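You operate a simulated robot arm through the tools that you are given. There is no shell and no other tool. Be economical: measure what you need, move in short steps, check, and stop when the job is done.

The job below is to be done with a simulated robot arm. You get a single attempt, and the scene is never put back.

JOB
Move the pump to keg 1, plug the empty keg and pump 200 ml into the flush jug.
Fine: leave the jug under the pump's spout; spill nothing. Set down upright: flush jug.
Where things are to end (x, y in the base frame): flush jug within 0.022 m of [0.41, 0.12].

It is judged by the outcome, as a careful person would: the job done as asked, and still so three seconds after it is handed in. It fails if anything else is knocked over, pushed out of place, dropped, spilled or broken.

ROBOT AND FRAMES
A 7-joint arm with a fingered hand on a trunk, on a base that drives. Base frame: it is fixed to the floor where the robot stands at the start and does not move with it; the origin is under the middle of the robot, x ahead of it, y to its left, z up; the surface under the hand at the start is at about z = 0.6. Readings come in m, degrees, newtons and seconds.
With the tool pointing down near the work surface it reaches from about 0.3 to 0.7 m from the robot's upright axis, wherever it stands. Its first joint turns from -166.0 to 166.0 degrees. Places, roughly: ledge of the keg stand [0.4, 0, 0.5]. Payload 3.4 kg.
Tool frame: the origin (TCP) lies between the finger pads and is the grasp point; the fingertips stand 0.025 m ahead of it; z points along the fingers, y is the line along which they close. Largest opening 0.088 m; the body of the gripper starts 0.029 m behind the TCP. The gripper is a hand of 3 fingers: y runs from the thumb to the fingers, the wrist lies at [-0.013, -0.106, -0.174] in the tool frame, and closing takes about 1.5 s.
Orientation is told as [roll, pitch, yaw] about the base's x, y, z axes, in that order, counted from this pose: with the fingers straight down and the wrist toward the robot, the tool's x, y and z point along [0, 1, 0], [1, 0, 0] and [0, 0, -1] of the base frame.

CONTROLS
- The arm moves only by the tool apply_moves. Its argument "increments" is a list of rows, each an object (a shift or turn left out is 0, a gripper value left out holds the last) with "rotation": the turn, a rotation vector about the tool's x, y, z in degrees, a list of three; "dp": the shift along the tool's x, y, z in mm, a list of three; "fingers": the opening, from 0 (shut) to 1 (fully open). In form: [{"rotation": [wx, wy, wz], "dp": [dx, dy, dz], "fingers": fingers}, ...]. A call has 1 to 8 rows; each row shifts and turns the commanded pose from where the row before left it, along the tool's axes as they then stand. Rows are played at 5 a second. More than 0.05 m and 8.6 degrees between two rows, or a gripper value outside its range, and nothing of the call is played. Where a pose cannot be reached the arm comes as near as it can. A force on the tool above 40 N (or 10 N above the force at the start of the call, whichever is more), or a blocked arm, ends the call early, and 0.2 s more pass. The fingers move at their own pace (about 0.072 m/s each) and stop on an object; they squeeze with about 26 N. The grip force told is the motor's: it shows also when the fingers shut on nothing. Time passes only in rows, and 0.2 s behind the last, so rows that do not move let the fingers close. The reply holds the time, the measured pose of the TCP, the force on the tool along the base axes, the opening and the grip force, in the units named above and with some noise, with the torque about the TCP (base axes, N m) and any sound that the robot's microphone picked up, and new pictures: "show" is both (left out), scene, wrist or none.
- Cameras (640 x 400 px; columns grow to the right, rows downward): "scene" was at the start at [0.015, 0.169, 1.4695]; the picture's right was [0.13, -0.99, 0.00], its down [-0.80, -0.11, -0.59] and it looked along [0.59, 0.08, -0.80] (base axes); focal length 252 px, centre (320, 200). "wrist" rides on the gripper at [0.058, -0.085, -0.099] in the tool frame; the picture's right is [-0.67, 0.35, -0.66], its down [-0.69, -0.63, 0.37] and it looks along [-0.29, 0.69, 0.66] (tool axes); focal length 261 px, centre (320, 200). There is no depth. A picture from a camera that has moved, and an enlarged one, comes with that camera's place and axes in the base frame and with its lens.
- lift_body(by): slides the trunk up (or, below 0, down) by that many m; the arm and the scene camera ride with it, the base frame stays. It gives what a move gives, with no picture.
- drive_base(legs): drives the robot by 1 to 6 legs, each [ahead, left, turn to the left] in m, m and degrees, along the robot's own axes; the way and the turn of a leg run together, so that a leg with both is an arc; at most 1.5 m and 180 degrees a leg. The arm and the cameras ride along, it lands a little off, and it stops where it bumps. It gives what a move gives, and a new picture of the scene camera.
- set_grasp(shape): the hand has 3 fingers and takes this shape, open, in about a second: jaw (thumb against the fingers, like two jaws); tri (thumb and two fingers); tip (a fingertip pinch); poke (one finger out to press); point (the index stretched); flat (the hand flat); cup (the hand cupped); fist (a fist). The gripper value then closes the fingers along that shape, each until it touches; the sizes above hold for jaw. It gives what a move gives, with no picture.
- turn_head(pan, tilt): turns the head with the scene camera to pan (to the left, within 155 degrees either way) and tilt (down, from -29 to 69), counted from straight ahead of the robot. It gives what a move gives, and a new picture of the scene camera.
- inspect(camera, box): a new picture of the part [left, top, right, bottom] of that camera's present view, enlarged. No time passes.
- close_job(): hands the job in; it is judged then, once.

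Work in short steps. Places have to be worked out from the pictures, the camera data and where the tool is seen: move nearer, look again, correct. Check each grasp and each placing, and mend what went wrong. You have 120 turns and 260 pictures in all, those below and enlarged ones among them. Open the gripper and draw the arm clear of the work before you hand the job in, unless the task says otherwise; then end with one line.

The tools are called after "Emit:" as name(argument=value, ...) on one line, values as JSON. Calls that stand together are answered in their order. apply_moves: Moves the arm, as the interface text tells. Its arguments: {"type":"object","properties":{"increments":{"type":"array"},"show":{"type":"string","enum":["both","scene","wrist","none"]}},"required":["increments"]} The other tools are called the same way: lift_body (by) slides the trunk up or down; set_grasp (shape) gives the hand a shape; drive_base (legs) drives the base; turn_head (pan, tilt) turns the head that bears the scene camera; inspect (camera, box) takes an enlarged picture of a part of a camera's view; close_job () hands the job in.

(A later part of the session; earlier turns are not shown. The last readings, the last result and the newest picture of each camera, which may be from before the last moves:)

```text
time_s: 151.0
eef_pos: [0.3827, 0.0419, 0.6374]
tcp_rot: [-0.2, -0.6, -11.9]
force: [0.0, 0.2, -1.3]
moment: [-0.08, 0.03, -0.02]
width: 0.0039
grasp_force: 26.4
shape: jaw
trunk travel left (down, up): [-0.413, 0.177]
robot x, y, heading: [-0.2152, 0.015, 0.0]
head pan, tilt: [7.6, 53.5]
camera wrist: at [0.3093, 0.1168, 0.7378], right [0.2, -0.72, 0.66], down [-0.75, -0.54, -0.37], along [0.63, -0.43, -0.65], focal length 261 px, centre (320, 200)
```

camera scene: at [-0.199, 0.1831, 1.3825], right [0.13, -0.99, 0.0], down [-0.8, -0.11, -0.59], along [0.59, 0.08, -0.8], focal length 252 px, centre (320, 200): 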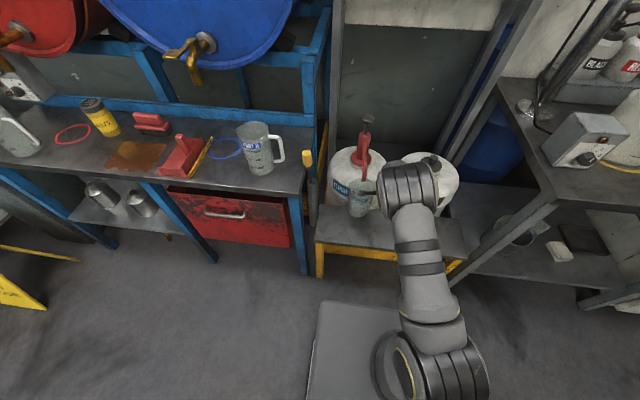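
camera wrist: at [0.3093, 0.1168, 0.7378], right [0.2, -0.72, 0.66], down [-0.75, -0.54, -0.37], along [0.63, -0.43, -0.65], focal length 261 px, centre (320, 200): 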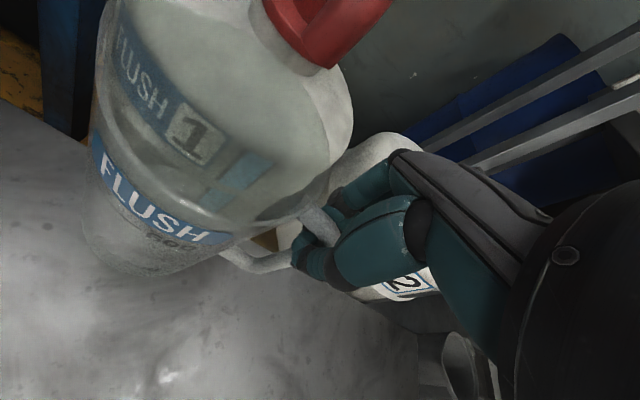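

Continuing down to contact.

Emit:
apply_moves(increments=[{"dp": [0, 0, 3]}, {"dp": [0, 0, 3]}, {"dp": [0, 0, 3]}, {}], show="wrist")

```text
time_s: 152.0
eef_pos: [0.3832, 0.0406, 0.63]
tcp_rot: [-0.2, -0.5, -11.9]
force: [0.1, 0.0, -0.6]
moment: [-0.09, 0.03, 0.03]
width: 0.0039
grasp_force: 26.0
shape: jaw
trunk travel left (down, up): [-0.413, 0.177]
robot x, y, heading: [-0.2117, 0.0116, 0.2]
head pan, tilt: [7.6, 53.5]
camera wrist: at [0.3094, 0.1161, 0.7291], right [0.2, -0.72, 0.66], down [-0.75, -0.54, -0.37], along [0.63, -0.43, -0.65], focal length 261 px, centre (320, 200)
```

wrist: 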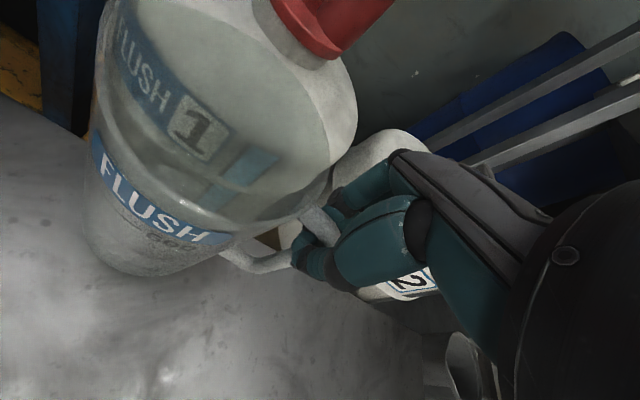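

Emit:
apply_moves(increments=[{"dp": [0, 0, 3]}, {"dp": [0, 0, 3]}, {"dp": [0, 0, 3]}, {"dp": [0, 0, 3]}, {}], show="none")

Emit:
inspect(camera="scene", box=[320, 110, 420, 240])

```text
time_s: 153.2
eef_pos: [0.3818, 0.041, 0.6178]
tcp_rot: [-0.1, -0.5, -11.9]
force: [0.5, 0.5, -1.6]
moment: [-0.09, 0.02, 0.02]
width: 0.0042
grasp_force: 26.2
shape: jaw
trunk travel left (down, up): [-0.413, 0.177]
robot x, y, heading: [-0.2142, 0.0146, 0.1]
head pan, tilt: [7.6, 53.5]
```

```text
3.08 times, centred on (370, 175) of scene
camera zoom: at [-0.199, 0.1831, 1.3825], right [0.13, -0.99, 0.0], down [-0.8, -0.11, -0.59], along [0.59, 0.08, -0.8], focal length 774 px, centre (166, 277)
```

zoom: 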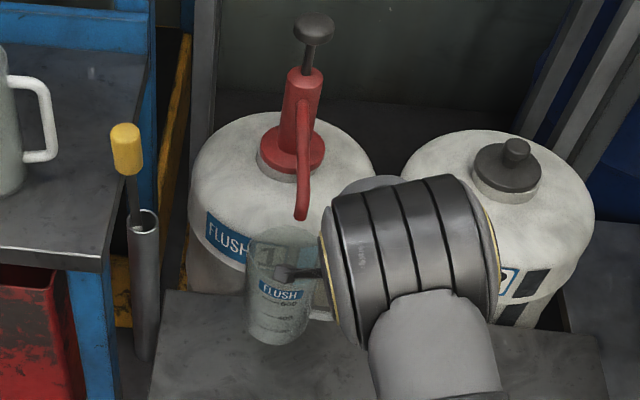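

Still free; continuing down.

Emit:
apply_moves(increments=[{"dp": [0, 0, 3]}, {"dp": [0, 0, 3]}, {"dp": [0, 0, 3]}, {"dp": [0, 0, 3]}, {"dp": [0, 0, 3]}, {}], show="wrist")

```text
time_s: 154.6
eef_pos: [0.3808, 0.0418, 0.6028]
tcp_rot: [-0.3, -0.4, -11.9]
force: [0.8, -1.0, -1.6]
moment: [-0.05, 0.03, -0.02]
width: 0.0037
grasp_force: 26.4
shape: jaw
trunk travel left (down, up): [-0.413, 0.177]
robot x, y, heading: [-0.2135, 0.0183, 0.0]
head pan, tilt: [7.6, 53.5]
camera wrist: at [0.309, 0.1167, 0.7017], right [0.2, -0.72, 0.66], down [-0.75, -0.54, -0.37], along [0.63, -0.43, -0.65], focal length 261 px, centre (320, 200)
```

wrist: 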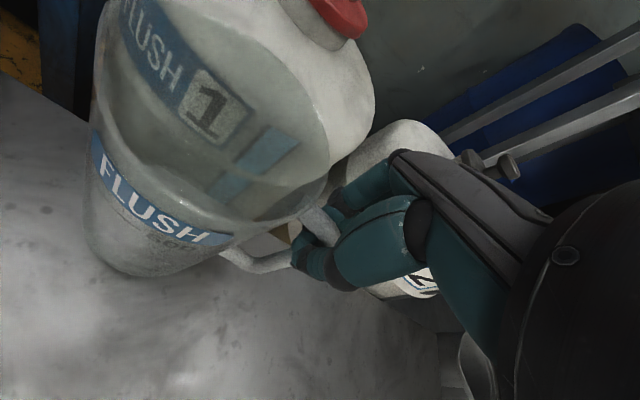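

Emit:
apply_moves(increments=[{"dp": [0, 0, 3]}, {"dp": [0, 0, 3]}, {"dp": [0, 0, 3]}, {"dp": [0, 0, 3]}, {}], show="none")

Emit:
inspect(camera="wrist", box=[60, 100, 320, 320])

```text
time_s: 155.8
eef_pos: [0.3811, 0.0419, 0.5913]
tcp_rot: [-0.2, -0.5, -11.9]
force: [0.1, -0.8, -0.6]
moment: [-0.06, 0.0, -0.03]
width: 0.0039
grasp_force: 25.6
shape: jaw
trunk travel left (down, up): [-0.413, 0.177]
robot x, y, heading: [-0.212, 0.0136, 0.2]
head pan, tilt: [7.6, 53.5]
```

```text
1.82 times, centred on (190, 210) of wrist
camera zoom: at [0.3089, 0.1168, 0.6899], right [0.2, -0.72, 0.66], down [-0.75, -0.54, -0.37], along [0.63, -0.43, -0.65], focal length 474 px, centre (556, 182)
```

zoom: 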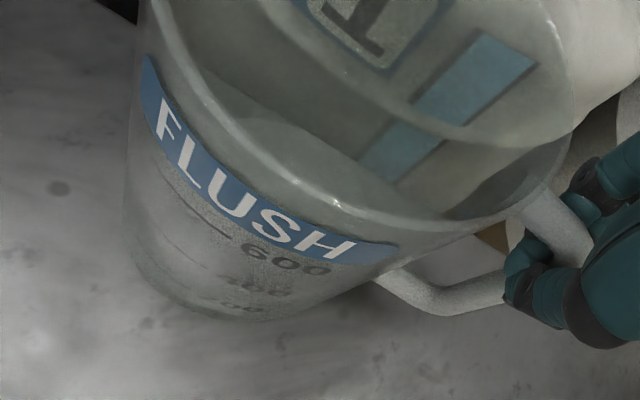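

Emit:
apply_moves(increments=[{"dp": [0, 0, 3]}, {"dp": [0, 0, 3]}, {"dp": [0, 0, 3]}, {"dp": [0, 0, 3]}, {}], show="wrist")

Emit:
inspect(camera="scene", box=[320, 130, 420, 260])

```text
time_s: 157.0
eef_pos: [0.3803, 0.0427, 0.5795]
tcp_rot: [-0.2, -0.5, -11.9]
force: [0.7, -0.7, 3.1]
moment: [-0.01, 0.04, -0.01]
width: 0.0044
grasp_force: 26.1
shape: jaw
trunk travel left (down, up): [-0.413, 0.177]
robot x, y, heading: [-0.2145, 0.0161, 0.1]
head pan, tilt: [7.6, 53.5]
camera wrist: at [0.3083, 0.1174, 0.6785], right [0.2, -0.72, 0.66], down [-0.75, -0.54, -0.37], along [0.63, -0.43, -0.65], focal length 261 px, centre (320, 200)
```

wrist: 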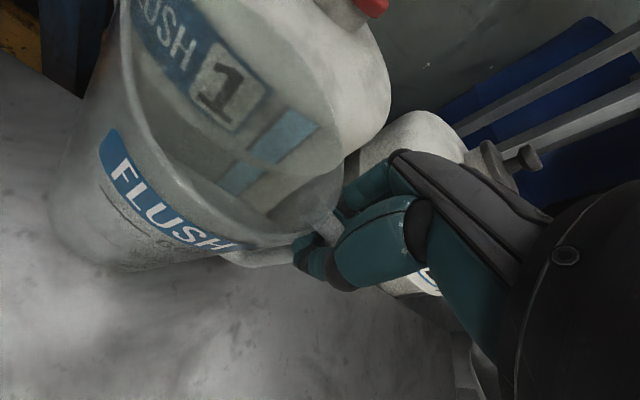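

```text
3.08 times, centred on (370, 195) of scene
camera zoom: at [-0.1995, 0.1829, 1.3825], right [0.13, -0.99, 0.0], down [-0.8, -0.11, -0.59], along [0.59, 0.08, -0.8], focal length 774 px, centre (166, 215)
```

zoom: 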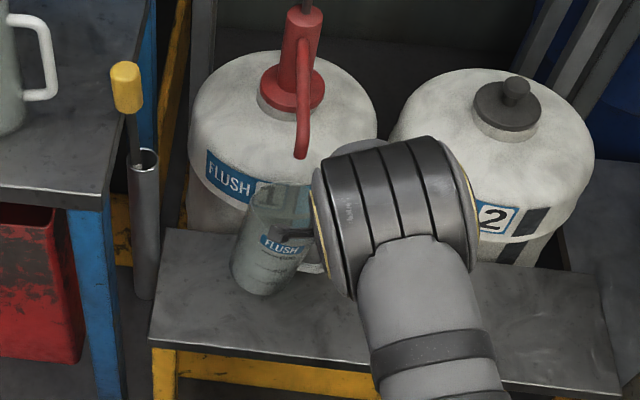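

I've gone past contact, and the jug leans a bit toward the hand. I raise 6 mm to let it level, and look.

Emit:
apply_moves(increments=[{"dp": [0, 0, -3]}, {"dp": [0, 0, -3]}, {}], show="none")

Emit:
inspect(camera="scene", box=[320, 130, 420, 260])

Emit:
inspect(camera="wrist", box=[20, 60, 340, 300])

```text
time_s: 157.8
eef_pos: [0.3813, 0.0416, 0.5856]
tcp_rot: [-0.2, -0.5, -11.9]
force: [-0.4, 0.1, -1.0]
moment: [-0.06, 0.01, -0.01]
width: 0.0041
grasp_force: 26.0
shape: jaw
trunk travel left (down, up): [-0.413, 0.177]
robot x, y, heading: [-0.2168, 0.0128, -0.0]
head pan, tilt: [7.6, 53.5]
```

```text
3.08 times, centred on (370, 195) of scene
camera zoom: at [-0.1991, 0.1831, 1.3825], right [0.13, -0.99, 0.0], down [-0.8, -0.11, -0.59], along [0.59, 0.08, -0.8], focal length 774 px, centre (166, 215)
```

zoom: 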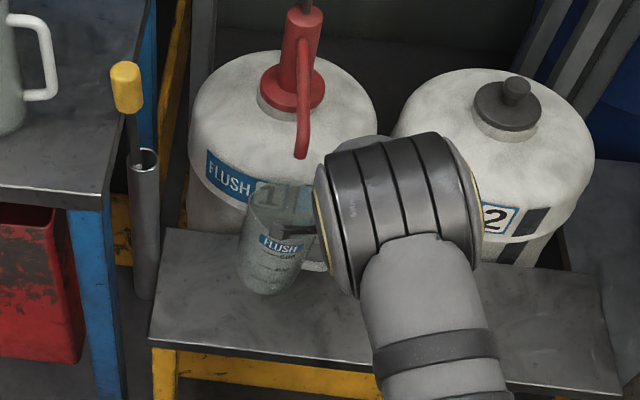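

```text
1.67 times, centred on (180, 180) of wrist
camera zoom: at [0.3085, 0.1167, 0.6842], right [0.2, -0.72, 0.66], down [-0.75, -0.54, -0.37], along [0.63, -0.43, -0.65], focal length 434 px, centre (553, 233)
```

zoom: 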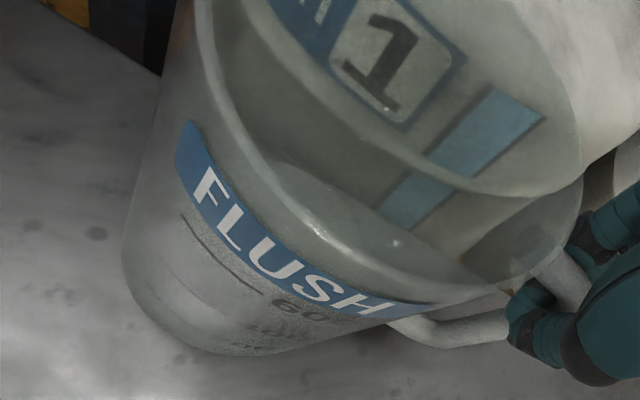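

The jug hangs nearly upright again. I nudge it 8 mm forward, then ease down to light contact.

Emit:
apply_moves(increments=[{"dp": [1.7, 7.8, -2]}, {"dp": [0, 0, 2]}, {"dp": [0, 0, 1]}, {}], show="none")

Emit:
apply_moves(increments=[{"dp": [0, 0, 1]}, {"dp": [0, 0, 1]}, {}], show="wrist")

```text
time_s: 158.8
eef_pos: [0.3895, 0.0412, 0.586]
tcp_rot: [-0.3, -0.5, -11.9]
force: [0.7, 0.5, 0.1]
moment: [-0.1, 0.04, -0.02]
width: 0.0044
grasp_force: 25.9
shape: jaw
trunk travel left (down, up): [-0.413, 0.177]
robot x, y, heading: [-0.2139, 0.0119, 0.1]
head pan, tilt: [7.6, 53.5]
```

```text
time_s: 159.6
eef_pos: [0.3901, 0.0412, 0.5833]
tcp_rot: [-0.3, -0.5, -11.9]
force: [0.1, -0.6, 0.2]
moment: [-0.07, 0.01, -0.04]
width: 0.004
grasp_force: 26.4
shape: jaw
trunk travel left (down, up): [-0.413, 0.177]
robot x, y, heading: [-0.2147, 0.0149, -0.3]
head pan, tilt: [7.6, 53.5]
camera wrist: at [0.3171, 0.1163, 0.6817], right [0.2, -0.72, 0.66], down [-0.75, -0.54, -0.37], along [0.63, -0.43, -0.65], focal length 261 px, centre (320, 200)
```

wrist: 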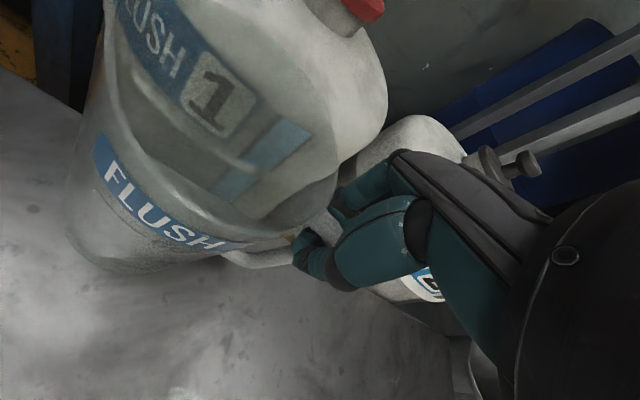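

Weight is now borne by the ledge. Releasing gently.

Emit:
apply_moves(increments=[{"fingers": 0.15}, {"fingers": 0.3}, {"fingers": 0.45}, {}, {}])

Emit:
inspect(camera="scene", box=[320, 130, 420, 260])

```text
time_s: 160.8
eef_pos: [0.3897, 0.0415, 0.5822]
tcp_rot: [-0.2, -0.5, -11.9]
force: [0.1, -0.8, 0.6]
moment: [0.0, 0.03, -0.02]
width: 0.0392
grasp_force: 0.1
shape: jaw
trunk travel left (down, up): [-0.413, 0.177]
robot x, y, heading: [-0.2153, 0.0143, 0.1]
head pan, tilt: [7.6, 53.5]
camera scene: at [-0.1992, 0.1831, 1.3825], right [0.13, -0.99, 0.0], down [-0.8, -0.11, -0.59], along [0.59, 0.08, -0.8], focal length 252 px, centre (320, 200)
camera wrist: at [0.3171, 0.1164, 0.6817], right [0.2, -0.72, 0.66], down [-0.75, -0.54, -0.37], along [0.63, -0.43, -0.65], focal length 261 px, centre (320, 200)
```

scene: 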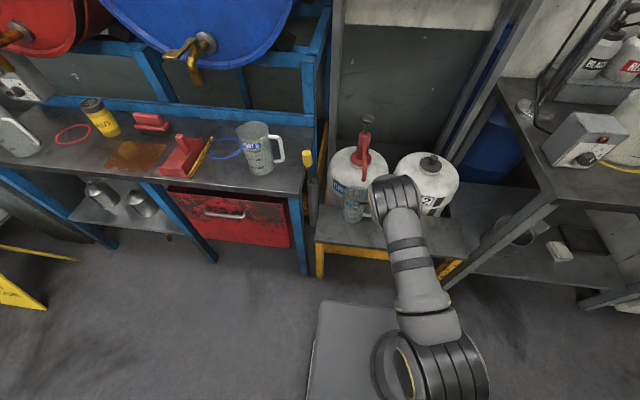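
wrist: 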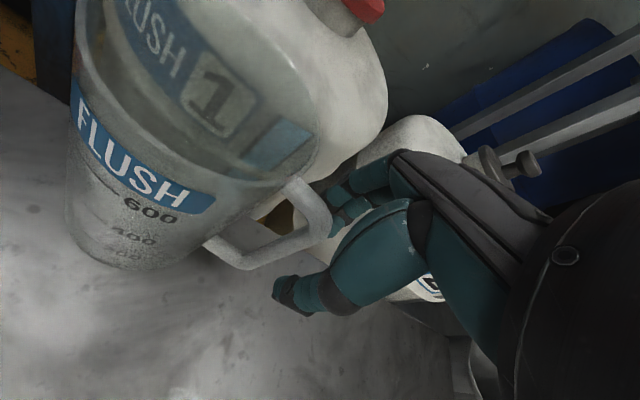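

```text
3.08 times, centred on (370, 195) of scene
camera zoom: at [-0.1992, 0.1831, 1.3825], right [0.13, -0.99, 0.0], down [-0.8, -0.11, -0.59], along [0.59, 0.08, -0.8], focal length 774 px, centre (166, 215)
```

zoom: 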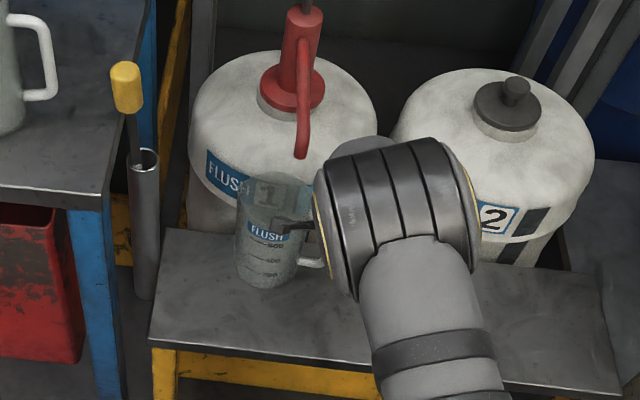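

The jug stands upright at about (0.405,0.126), but the spout drips nearer its right side. I regrip the handle to slide it ~10 mm right for margin.

Emit:
apply_moves(increments=[{"dp": [11, 0, -3]}, {}], show="none")

Emit:
inspect(camera="wrist", box=[200, 150, 380, 300])

```text
time_s: 161.4
eef_pos: [0.3929, 0.0532, 0.5852]
tcp_rot: [-0.2, -0.5, -11.9]
force: [0.7, -0.3, 0.4]
moment: [-0.02, -0.03, 0.01]
width: 0.0389
grasp_force: 0.1
shape: jaw
trunk travel left (down, up): [-0.413, 0.177]
robot x, y, heading: [-0.2149, 0.0195, -0.2]
head pan, tilt: [7.6, 53.5]
```

```text
2.67 times, centred on (290, 225) of wrist
camera zoom: at [0.3198, 0.1273, 0.6847], right [0.2, -0.72, 0.66], down [-0.75, -0.54, -0.37], along [0.63, -0.43, -0.65], focal length 695 px, centre (400, 133)
```

zoom: 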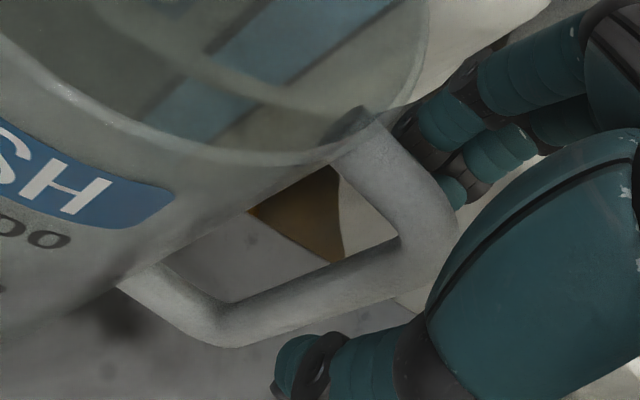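

The bar is on the tool axis again. Close, slide 11 mm right, release.

Emit:
apply_moves(increments=[{"fingers": 0}, {}, {}, {"dp": [-4, 0.8, -1]}, {"dp": [-4, 0.8, 0]}, {"dp": [-3, 0.6, 0]}, {}], show="none")

Emit:
apply_moves(increments=[{"dp": [0, 0, 1], "fingers": 0.15}, {"fingers": 0.3}, {"fingers": 0.45}, {}], show="wrist")

Emit:
inspect(camera="scene", box=[320, 130, 420, 260])

```text
time_s: 163.0
eef_pos: [0.3917, 0.0408, 0.5857]
tcp_rot: [-0.1, -0.6, -11.8]
force: [-0.1, -0.2, -0.7]
moment: [0.02, 0.03, -0.02]
width: 0.0027
grasp_force: 26.5
shape: jaw
trunk travel left (down, up): [-0.413, 0.177]
robot x, y, heading: [-0.217, 0.014, -0.1]
head pan, tilt: [7.6, 53.5]
```

```text
time_s: 164.0
eef_pos: [0.3923, 0.0395, 0.5854]
tcp_rot: [-0.2, -0.4, -11.9]
force: [0.7, 0.2, 0.0]
moment: [-0.01, -0.01, -0.03]
width: 0.0393
grasp_force: 0.1
shape: jaw
trunk travel left (down, up): [-0.413, 0.177]
robot x, y, heading: [-0.2148, 0.0128, 0.2]
head pan, tilt: [7.6, 53.5]
camera wrist: at [0.3192, 0.1161, 0.6844], right [0.2, -0.72, 0.66], down [-0.75, -0.54, -0.37], along [0.63, -0.43, -0.65], focal length 261 px, centre (320, 200)
```

wrist: 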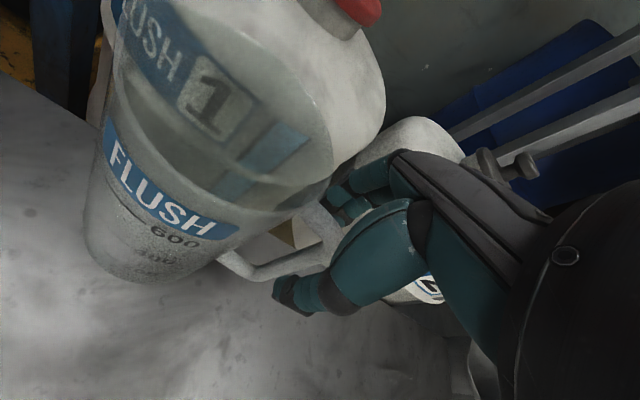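

```text
3.08 times, centred on (370, 195) of scene
camera zoom: at [-0.1992, 0.1831, 1.3825], right [0.13, -0.99, 0.0], down [-0.8, -0.11, -0.59], along [0.59, 0.08, -0.8], focal length 774 px, centre (166, 215)
```

zoom: 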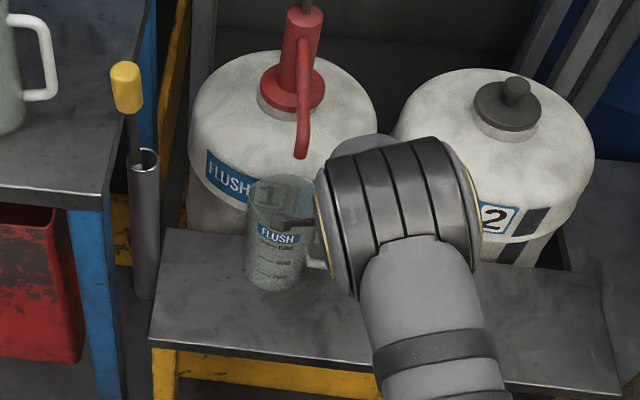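

The jug stands at about (0.404,0.115), well under the spout. I lift the hand straight up out of the handle.

Emit:
apply_moves(increments=[{"dp": [-2, 0, -20]}, {"dp": [-2, 0, -25]}, {"dp": [-2, 0, -30]}, {"dp": [-4, -5, -40]}, {"dp": [-5, -5, -45]}, {"dp": [-10, -5, -45]}])

Emit:
inspect(camera="scene", box=[300, 110, 440, 260])

```text
time_s: 165.4
eef_pos: [0.3692, 0.0208, 0.7908]
tcp_rot: [-0.2, -0.5, -11.9]
force: [0.4, 0.1, -0.2]
moment: [-0.01, 0.01, 0.01]
width: 0.0395
grasp_force: 0.1
shape: jaw
trunk travel left (down, up): [-0.413, 0.177]
robot x, y, heading: [-0.2148, 0.0131, 0.1]
head pan, tilt: [7.6, 53.5]
camera scene: at [-0.1993, 0.1831, 1.3824], right [0.13, -0.99, 0.0], down [-0.8, -0.11, -0.59], along [0.59, 0.08, -0.8], focal length 252 px, centre (320, 200)
camera wrist: at [0.2971, 0.0968, 0.8903], right [0.2, -0.72, 0.66], down [-0.75, -0.54, -0.37], along [0.63, -0.43, -0.65], focal length 261 px, centre (320, 200)
```

scene: 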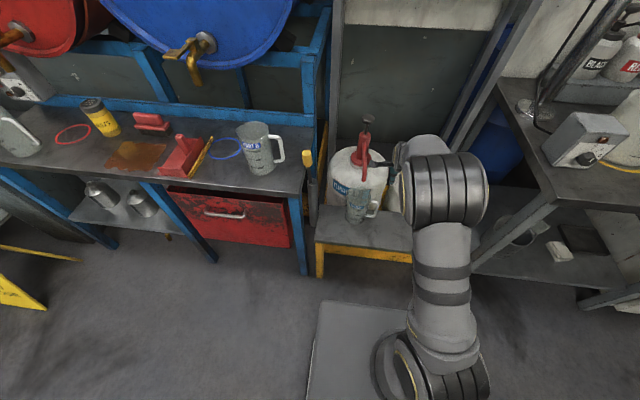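
wrist: 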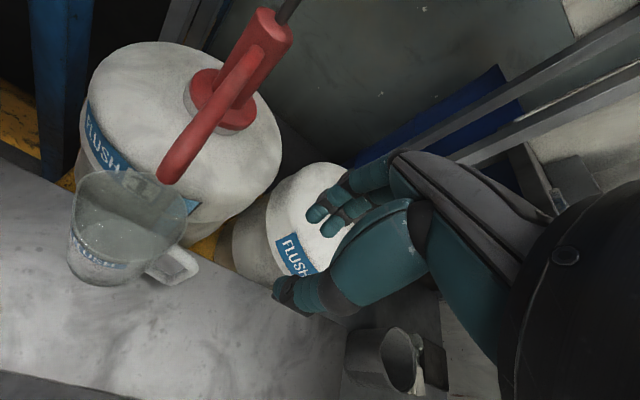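

```text
2.67 times, centred on (370, 185) of scene
camera zoom: at [-0.1993, 0.1831, 1.3824], right [0.13, -0.99, 0.0], down [-0.8, -0.11, -0.59], along [0.59, 0.08, -0.8], focal length 671 px, centre (187, 240)
```

zoom: 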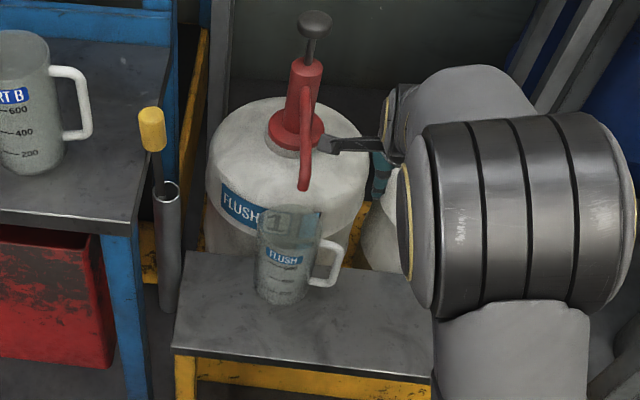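

All aligned: jug (0.406,0.112), spout tip (0.402,0.105). Before pumping, I look closely at the pump for a stroke volume mark and at the jug scale.

Emit:
inspect(camera="scene", box=[340, 110, 390, 180])

Emit:
inspect(camera="wrist", box=[50, 150, 230, 300])

Emit:
inspect(camera="scene", box=[335, 180, 385, 230])

```text
5.71 times, centred on (365, 145) of scene
camera zoom: at [-0.1993, 0.1831, 1.3824], right [0.13, -0.99, 0.0], down [-0.8, -0.11, -0.59], along [0.59, 0.08, -0.8], focal length 1437 px, centre (63, 514)
```

zoom: 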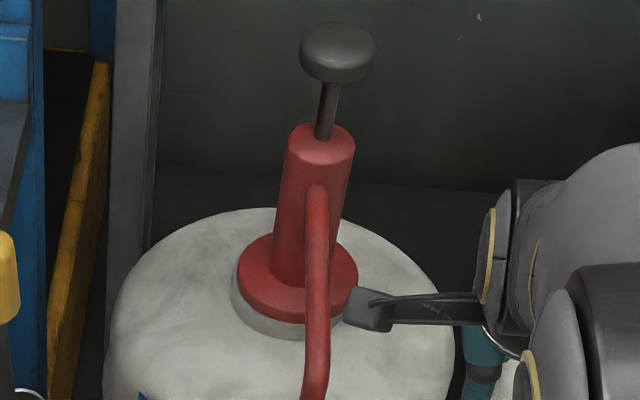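

```text
2.67 times, centred on (140, 225) of wrist
camera zoom: at [0.2971, 0.0968, 0.8903], right [0.2, -0.72, 0.66], down [-0.75, -0.54, -0.37], along [0.63, -0.43, -0.65], focal length 695 px, centre (800, 133)
```

zoom: 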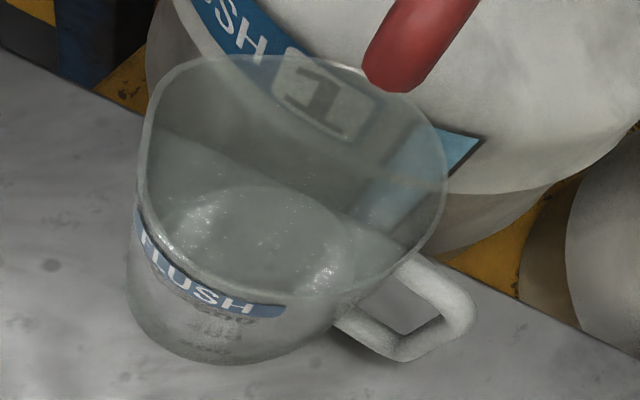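

```text
8.00 times, centred on (360, 205) of scene
camera zoom: at [-0.1993, 0.1831, 1.3824], right [0.13, -0.99, 0.0], down [-0.8, -0.11, -0.59], along [0.59, 0.08, -0.8], focal length 2012 px, centre (0, 160)
```

zoom: 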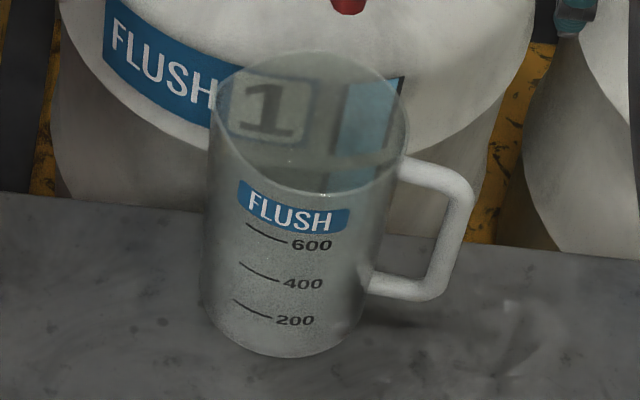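

Scale marks are legible. I raise the trunk, drive forward, close the hand and prepare to press the knob at (0.597,0.117,0.84).

Emit:
lift_body(by=0.17)

Emit:
drive_base(legs=[[0.2, 0, 0]])

Emit:
apply_moves(increments=[{"rotation": [0, 0, -6], "fingers": 0}, {"rotation": [0, 0, -6]}, {"dp": [25, 5, 0]}, {"dp": [25, 5, 0]}, {"dp": [25, 5, 0]}, {}])

```text
time_s: 167.4
eef_pos: [0.3702, 0.0214, 0.9614]
tcp_rot: [-0.2, -0.6, -11.9]
force: [-0.6, 0.3, -0.3]
moment: [0.01, 0.03, 0.01]
width: 0.0391
grasp_force: 0.0
shape: jaw
trunk travel left (down, up): [-0.583, 0.007]
robot x, y, heading: [-0.211, 0.0133, 0.3]
head pan, tilt: [7.6, 53.5]
```

```text
time_s: 169.0
eef_pos: [0.5779, 0.0213, 0.9601]
tcp_rot: [-0.2, -0.4, -12.0]
force: [-0.2, -0.6, 0.3]
moment: [0.04, 0.0, -0.02]
width: 0.0391
grasp_force: 0.0
shape: jaw
trunk travel left (down, up): [-0.583, 0.007]
robot x, y, heading: [-0.007, 0.0152, 0.2]
head pan, tilt: [7.6, 53.5]
camera scene: at [0.0087, 0.1833, 1.5525], right [0.13, -0.99, 0.0], down [-0.8, -0.11, -0.59], along [0.59, 0.08, -0.8], focal length 252 px, centre (320, 200)
```

scene: 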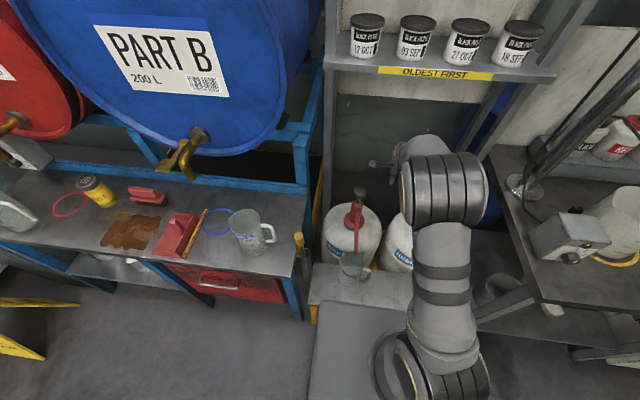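

```text
time_s: 170.4
eef_pos: [0.5908, 0.0976, 0.9619]
tcp_rot: [-0.3, -0.5, 0.3]
force: [0.5, 1.0, -0.6]
moment: [0.02, -0.02, 0.01]
width: 0.0
grasp_force: 25.9
shape: jaw
trunk travel left (down, up): [-0.583, 0.007]
robot x, y, heading: [-0.0052, 0.0153, 0.3]
head pan, tilt: [7.6, 53.5]
camera scene: at [0.0078, 0.1833, 1.5525], right [0.13, -0.99, 0.0], down [-0.8, -0.11, -0.59], along [0.59, 0.08, -0.8], focal length 252 px, centre (320, 200)
camera wrist: at [0.504, 0.1564, 1.0599], right [0.35, -0.67, 0.66], down [-0.62, -0.69, -0.37], along [0.7, -0.29, -0.65], focal length 261 px, centre (320, 200)
```

scene: 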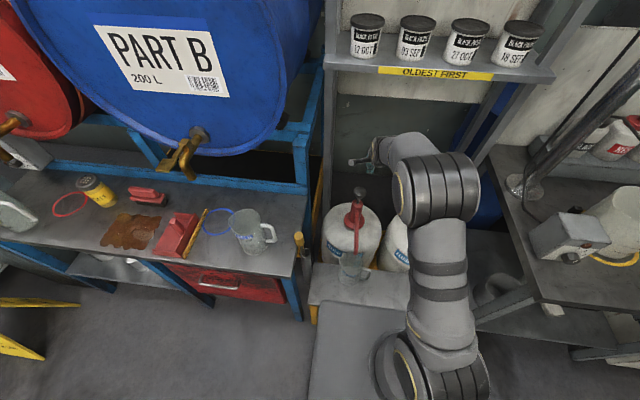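
wrist: 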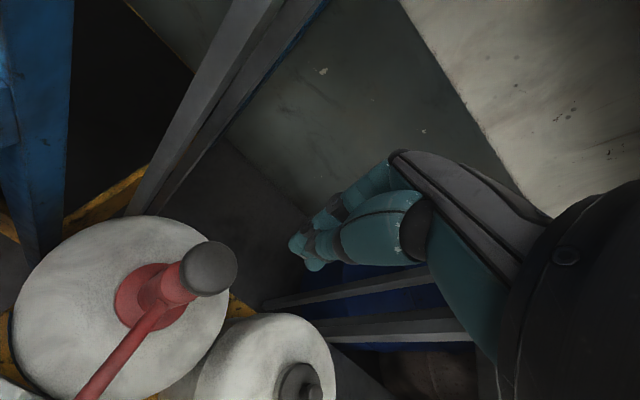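

Knob at (0.588,0.116). I position above it and come down near it.

Emit:
apply_moves(increments=[{"dp": [21, -3, 15]}, {"dp": [0, 0, 30]}, {"dp": [0, 0, 25]}, {}], show="wrist")

Emit:
inspect(camera="wrist", box=[160, 180, 400, 380])

```text
time_s: 171.4
eef_pos: [0.5895, 0.1165, 0.8912]
tcp_rot: [-0.3, -0.5, 0.1]
force: [0.8, 0.7, 0.1]
moment: [0.02, -0.04, -0.02]
width: 0.0002
grasp_force: 25.9
shape: jaw
trunk travel left (down, up): [-0.583, 0.007]
robot x, y, heading: [-0.0069, 0.0153, 0.1]
head pan, tilt: [7.6, 53.5]
camera wrist: at [0.503, 0.1751, 0.9895], right [0.34, -0.67, 0.66], down [-0.62, -0.69, -0.37], along [0.7, -0.29, -0.65], focal length 261 px, centre (320, 200)
```

wrist: 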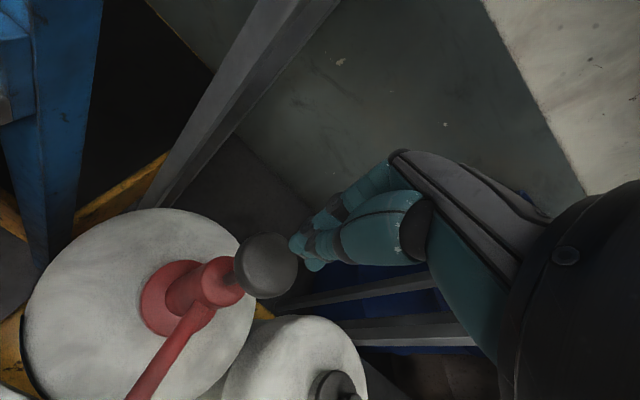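

```text
2.00 times, centred on (280, 280) of wrist
camera zoom: at [0.503, 0.1751, 0.9895], right [0.34, -0.67, 0.66], down [-0.62, -0.69, -0.37], along [0.7, -0.29, -0.65], focal length 521 px, centre (400, 40)
```

zoom: 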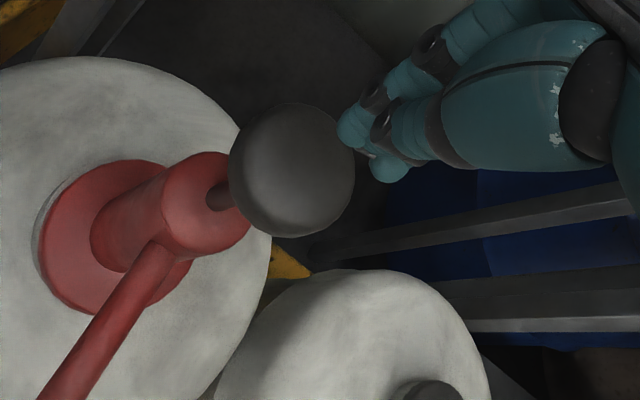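

Fingertips nearly over the knob; I shift 5 mm left and descend to touch.

Emit:
apply_moves(increments=[{"dp": [5, -2, 10]}, {"dp": [0, 0, 6]}, {"dp": [0, 0, 5]}, {"dp": [0, 0, 5]}, {}], show="wrist")

```text
time_s: 172.6
eef_pos: [0.5872, 0.1231, 0.866]
tcp_rot: [-0.3, -0.4, 0.0]
force: [0.0, 0.0, -1.0]
moment: [0.03, 0.01, 0.0]
width: 0.0
grasp_force: 26.1
shape: jaw
trunk travel left (down, up): [-0.583, 0.007]
robot x, y, heading: [-0.006, 0.0126, 0.3]
head pan, tilt: [7.6, 53.5]
camera wrist: at [0.501, 0.1811, 0.964], right [0.35, -0.67, 0.66], down [-0.62, -0.69, -0.37], along [0.7, -0.29, -0.65], focal length 261 px, centre (320, 200)
```

wrist: 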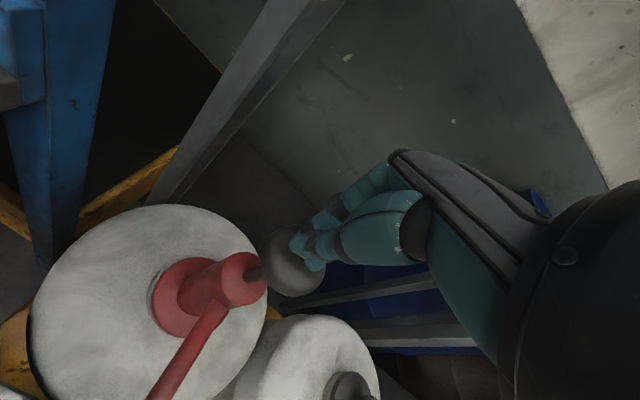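

Emit:
apply_moves(increments=[{"dp": [0, 0, 4]}, {"dp": [0, 0, 4]}, {"dp": [0, 0, 4]}, {}], show="wrist")

Emit:
inspect(camera="wrist", box=[220, 190, 360, 310])

```text
time_s: 173.6
eef_pos: [0.5893, 0.122, 0.853]
tcp_rot: [-0.3, -0.4, 0.1]
force: [0.9, -1.0, 3.3]
moment: [0.03, -0.04, -0.03]
width: 0.0
grasp_force: 25.7
shape: jaw
trunk travel left (down, up): [-0.583, 0.007]
robot x, y, heading: [-0.0066, 0.0167, -0.1]
head pan, tilt: [7.6, 53.5]
camera wrist: at [0.5014, 0.1809, 0.9523], right [0.34, -0.67, 0.66], down [-0.62, -0.69, -0.37], along [0.7, -0.29, -0.65], focal length 261 px, centre (320, 200)
```

wrist: 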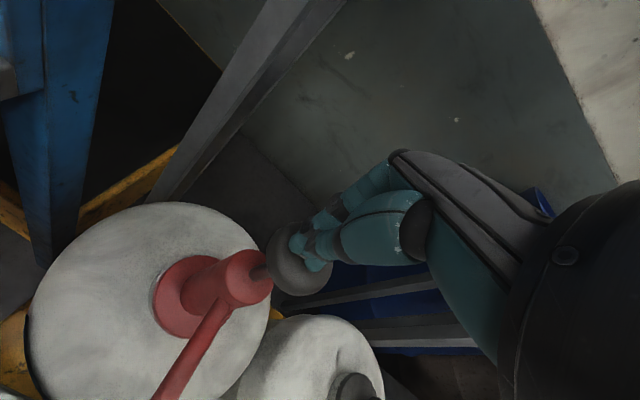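

```text
3.33 times, centred on (290, 250) of wrist
camera zoom: at [0.5014, 0.1809, 0.9523], right [0.34, -0.67, 0.66], down [-0.62, -0.69, -0.37], along [0.7, -0.29, -0.65], focal length 869 px, centre (420, 33)
```

zoom: 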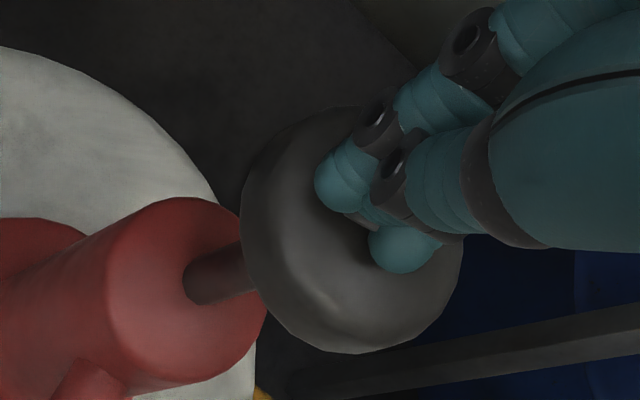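

Centred contact on the knob. I press a first partial stroke of 20 mm and watch forces.

Emit:
apply_moves(increments=[{"dp": [0, 0, 5]}, {"dp": [0, 0, 5]}, {"dp": [0, 0, 5]}, {"dp": [0, 0, 5]}, {}], show="scene")

Emit:
inspect(camera="scene", box=[310, 170, 430, 300])

```text
time_s: 174.8
eef_pos: [0.5887, 0.1221, 0.8332]
tcp_rot: [-0.3, -0.5, 0.0]
force: [2.4, -0.4, 6.8]
moment: [-0.03, -0.02, 0.03]
width: 0.0
grasp_force: 26.1
shape: jaw
trunk travel left (down, up): [-0.583, 0.007]
robot x, y, heading: [-0.0082, 0.0113, 0.3]
head pan, tilt: [7.6, 53.5]
camera scene: at [0.0072, 0.183, 1.5526], right [0.13, -0.99, 0.0], down [-0.8, -0.11, -0.6], along [0.59, 0.08, -0.8], focal length 252 px, centre (320, 200)
```

scene: 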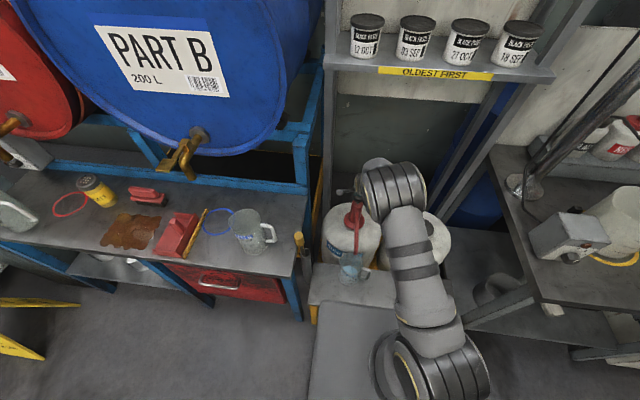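

```text
3.08 times, centred on (370, 235) of scene
camera zoom: at [0.0072, 0.183, 1.5526], right [0.13, -0.99, 0.0], down [-0.8, -0.11, -0.6], along [0.59, 0.08, -0.8], focal length 774 px, centre (166, 92)
```

zoom: 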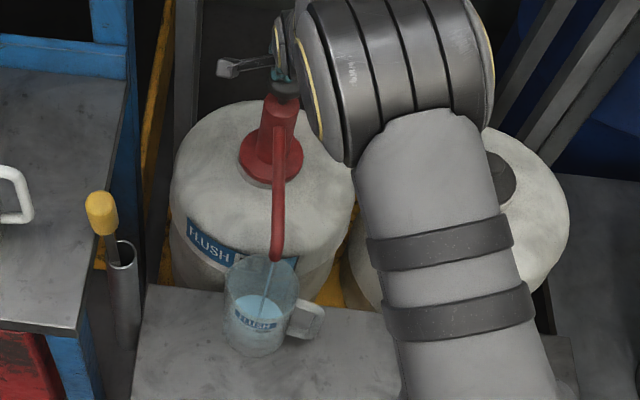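

Liquid streams into the jug. I zoom on the jug for the level.

Emit:
inspect(camera="scene", box=[332, 240, 382, 290])

```text
8.00 times, centred on (357, 265) of scene
camera zoom: at [0.0072, 0.183, 1.5526], right [0.13, -0.99, 0.0], down [-0.8, -0.11, -0.6], along [0.59, 0.08, -0.8], focal length 2012 px, centre (24, -320)
```

zoom: 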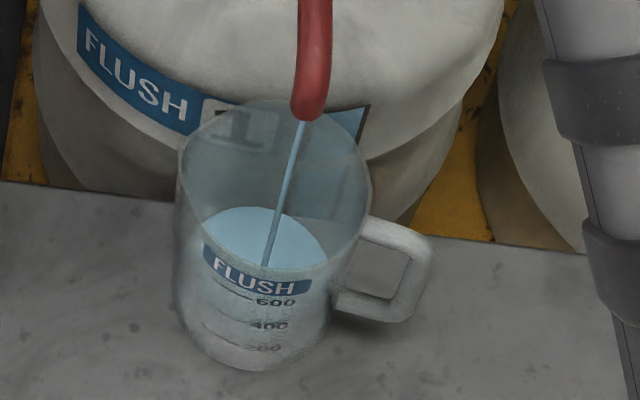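

Before pressing further I check the level with the flow stopped.

Emit:
apply_moves(increments=[{}], show="none")

Emit:
inspect(camera="scene", box=[340, 245, 375, 290])

```text
time_s: 175.2
eef_pos: [0.5885, 0.1215, 0.8328]
tcp_rot: [-0.3, -0.6, 0.2]
force: [2.6, -0.7, 6.3]
moment: [-0.07, -0.04, 0.03]
width: 0.0001
grasp_force: 25.8
shape: jaw
trunk travel left (down, up): [-0.583, 0.007]
robot x, y, heading: [-0.0076, 0.0114, 0.3]
head pan, tilt: [7.6, 53.5]
```

```text
8.89 times, centred on (358, 268) of scene
camera zoom: at [0.0072, 0.183, 1.5526], right [0.13, -0.99, 0.0], down [-0.8, -0.11, -0.6], along [0.59, 0.08, -0.8], focal length 2236 px, centre (-13, -400)
```

zoom: 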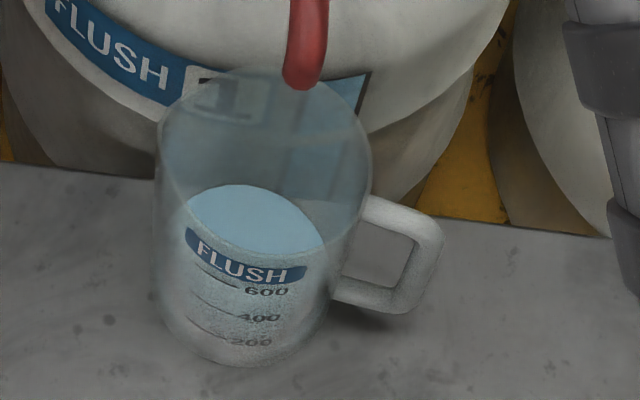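

Rough geometry suggests about 200 ml already, so I stop here and release the knob to verify from a lower, side-on view.

Emit:
apply_moves(increments=[{"dp": [0, 0, -10]}, {"dp": [0, 0, -15]}, {"dp": [0, 0, -25]}, {"dp": [-5, 0, -40]}, {"dp": [-35, -20, -25]}, {"dp": [-35, -20, 0]}, {"dp": [-35, -20, 0]}, {"dp": [-35, -20, 0]}], show="none")

Emit:
drive_base(legs=[[-0.55, 0, 0]])

Emit:
lift_body(by=-0.45)

Emit:
turn_head(pan=0, tilt=28)

```text
time_s: 177.0
eef_pos: [0.5088, -0.0226, 0.9486]
tcp_rot: [-0.3, -0.5, 0.3]
force: [-0.6, 0.0, 0.5]
moment: [-0.02, 0.01, -0.03]
width: 0.0
grasp_force: 25.9
shape: jaw
trunk travel left (down, up): [-0.583, 0.007]
robot x, y, heading: [-0.0079, 0.0132, 0.4]
head pan, tilt: [7.6, 53.5]
```

```text
time_s: 180.2
eef_pos: [-0.0431, -0.0257, 0.9474]
tcp_rot: [-0.3, -0.5, -0.4]
force: [0.2, -0.5, 0.4]
moment: [-0.02, -0.02, 0.0]
width: 0.0
grasp_force: 26.2
shape: jaw
trunk travel left (down, up): [-0.583, 0.007]
robot x, y, heading: [-0.5659, 0.0161, -0.3]
head pan, tilt: [7.6, 53.5]
camera scene: at [-0.5435, 0.1851, 1.5525], right [0.12, -0.99, 0.0], down [-0.8, -0.1, -0.59], along [0.59, 0.07, -0.8], focal length 252 px, centre (320, 200)
```

scene: 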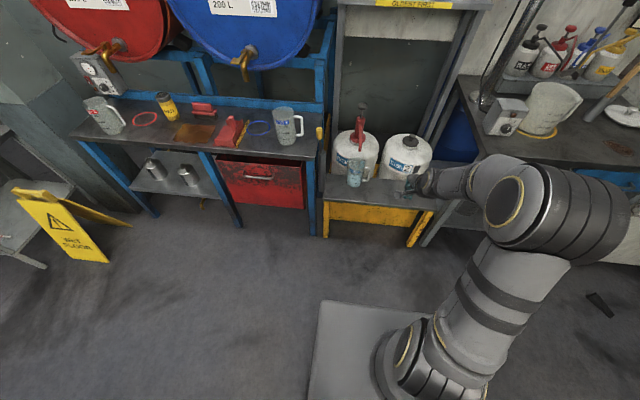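

```text
refused: -0.45 is not a number from -0.4 to 0.4
```

```text
time_s: 181.1
eef_pos: [-0.0451, -0.0259, 0.9496]
tcp_rot: [-0.2, -0.4, -0.4]
force: [0.1, 0.3, 0.5]
moment: [0.01, 0.04, -0.03]
width: 0.0
grasp_force: 26.1
shape: jaw
trunk travel left (down, up): [-0.583, 0.007]
robot x, y, heading: [-0.5609, 0.0183, -0.5]
head pan, tilt: [0.0, 28.0]
camera scene: at [-0.5249, 0.1752, 1.5897], right [-0.01, -1.0, 0.0], down [-0.47, 0.0, -0.88], along [0.88, -0.01, -0.47], focal length 252 px, centre (320, 200)
5 turns are left
```

scene: 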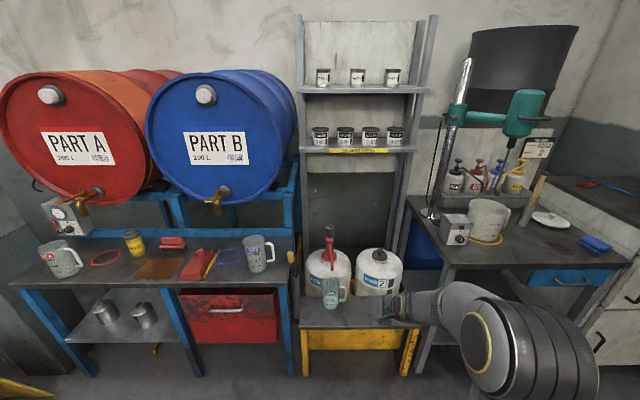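

Few turns remain, so I batch: lower the camera and zoom on the jug.

Emit:
inspect(camera="scene", box=[312, 265, 362, 315])

Emit:
lift_body(by=-0.3)

Emit:
inspect(camera="scene", box=[305, 180, 375, 250])

Emit:
inspect(camera="scene", box=[280, 140, 420, 260])

```text
8.00 times, centred on (337, 290) of scene
camera zoom: at [-0.5249, 0.1752, 1.5897], right [-0.01, -1.0, 0.0], down [-0.47, 0.0, -0.88], along [0.88, -0.01, -0.47], focal length 2012 px, centre (184, -520)
```

zoom: 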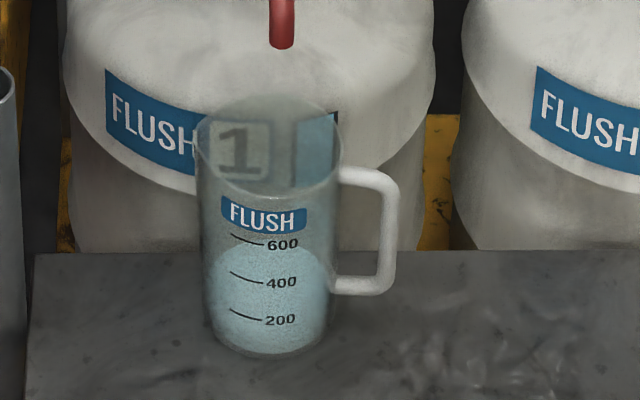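

```text
time_s: 184.1
eef_pos: [-0.0453, -0.0255, 0.6479]
tcp_rot: [-0.2, -0.4, -0.4]
force: [-0.6, 0.2, -0.3]
moment: [0.02, -0.03, 0.0]
width: 0.0
grasp_force: 25.9
shape: jaw
trunk travel left (down, up): [-0.283, 0.307]
robot x, y, heading: [-0.5628, 0.0178, -0.4]
head pan, tilt: [0.0, 28.0]
```

```text
5.71 times, centred on (340, 215) of scene
camera zoom: at [-0.5249, 0.1752, 1.2898], right [-0.01, -1.0, 0.0], down [-0.47, 0.0, -0.88], along [0.88, -0.01, -0.47], focal length 1437 px, centre (206, 114)
```

zoom: 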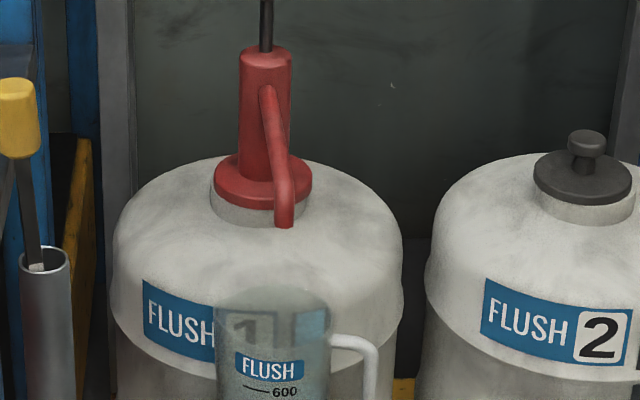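

```text
3.33 times, centred on (350, 200) of scene
camera zoom: at [-0.5249, 0.1752, 1.2898], right [-0.01, -1.0, 0.0], down [-0.47, 0.0, -0.88], along [0.88, -0.01, -0.47], focal length 838 px, centre (220, 200)
4 turns are left
```

zoom: 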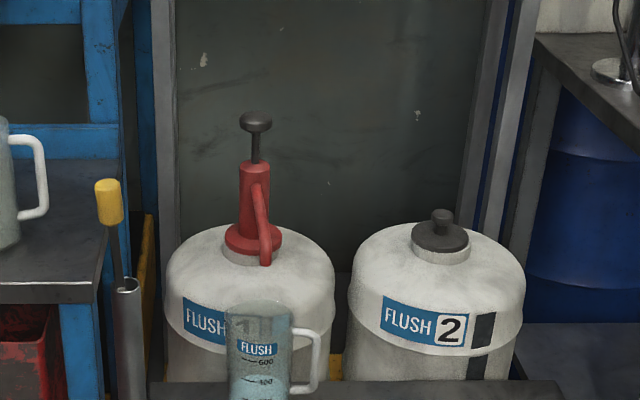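

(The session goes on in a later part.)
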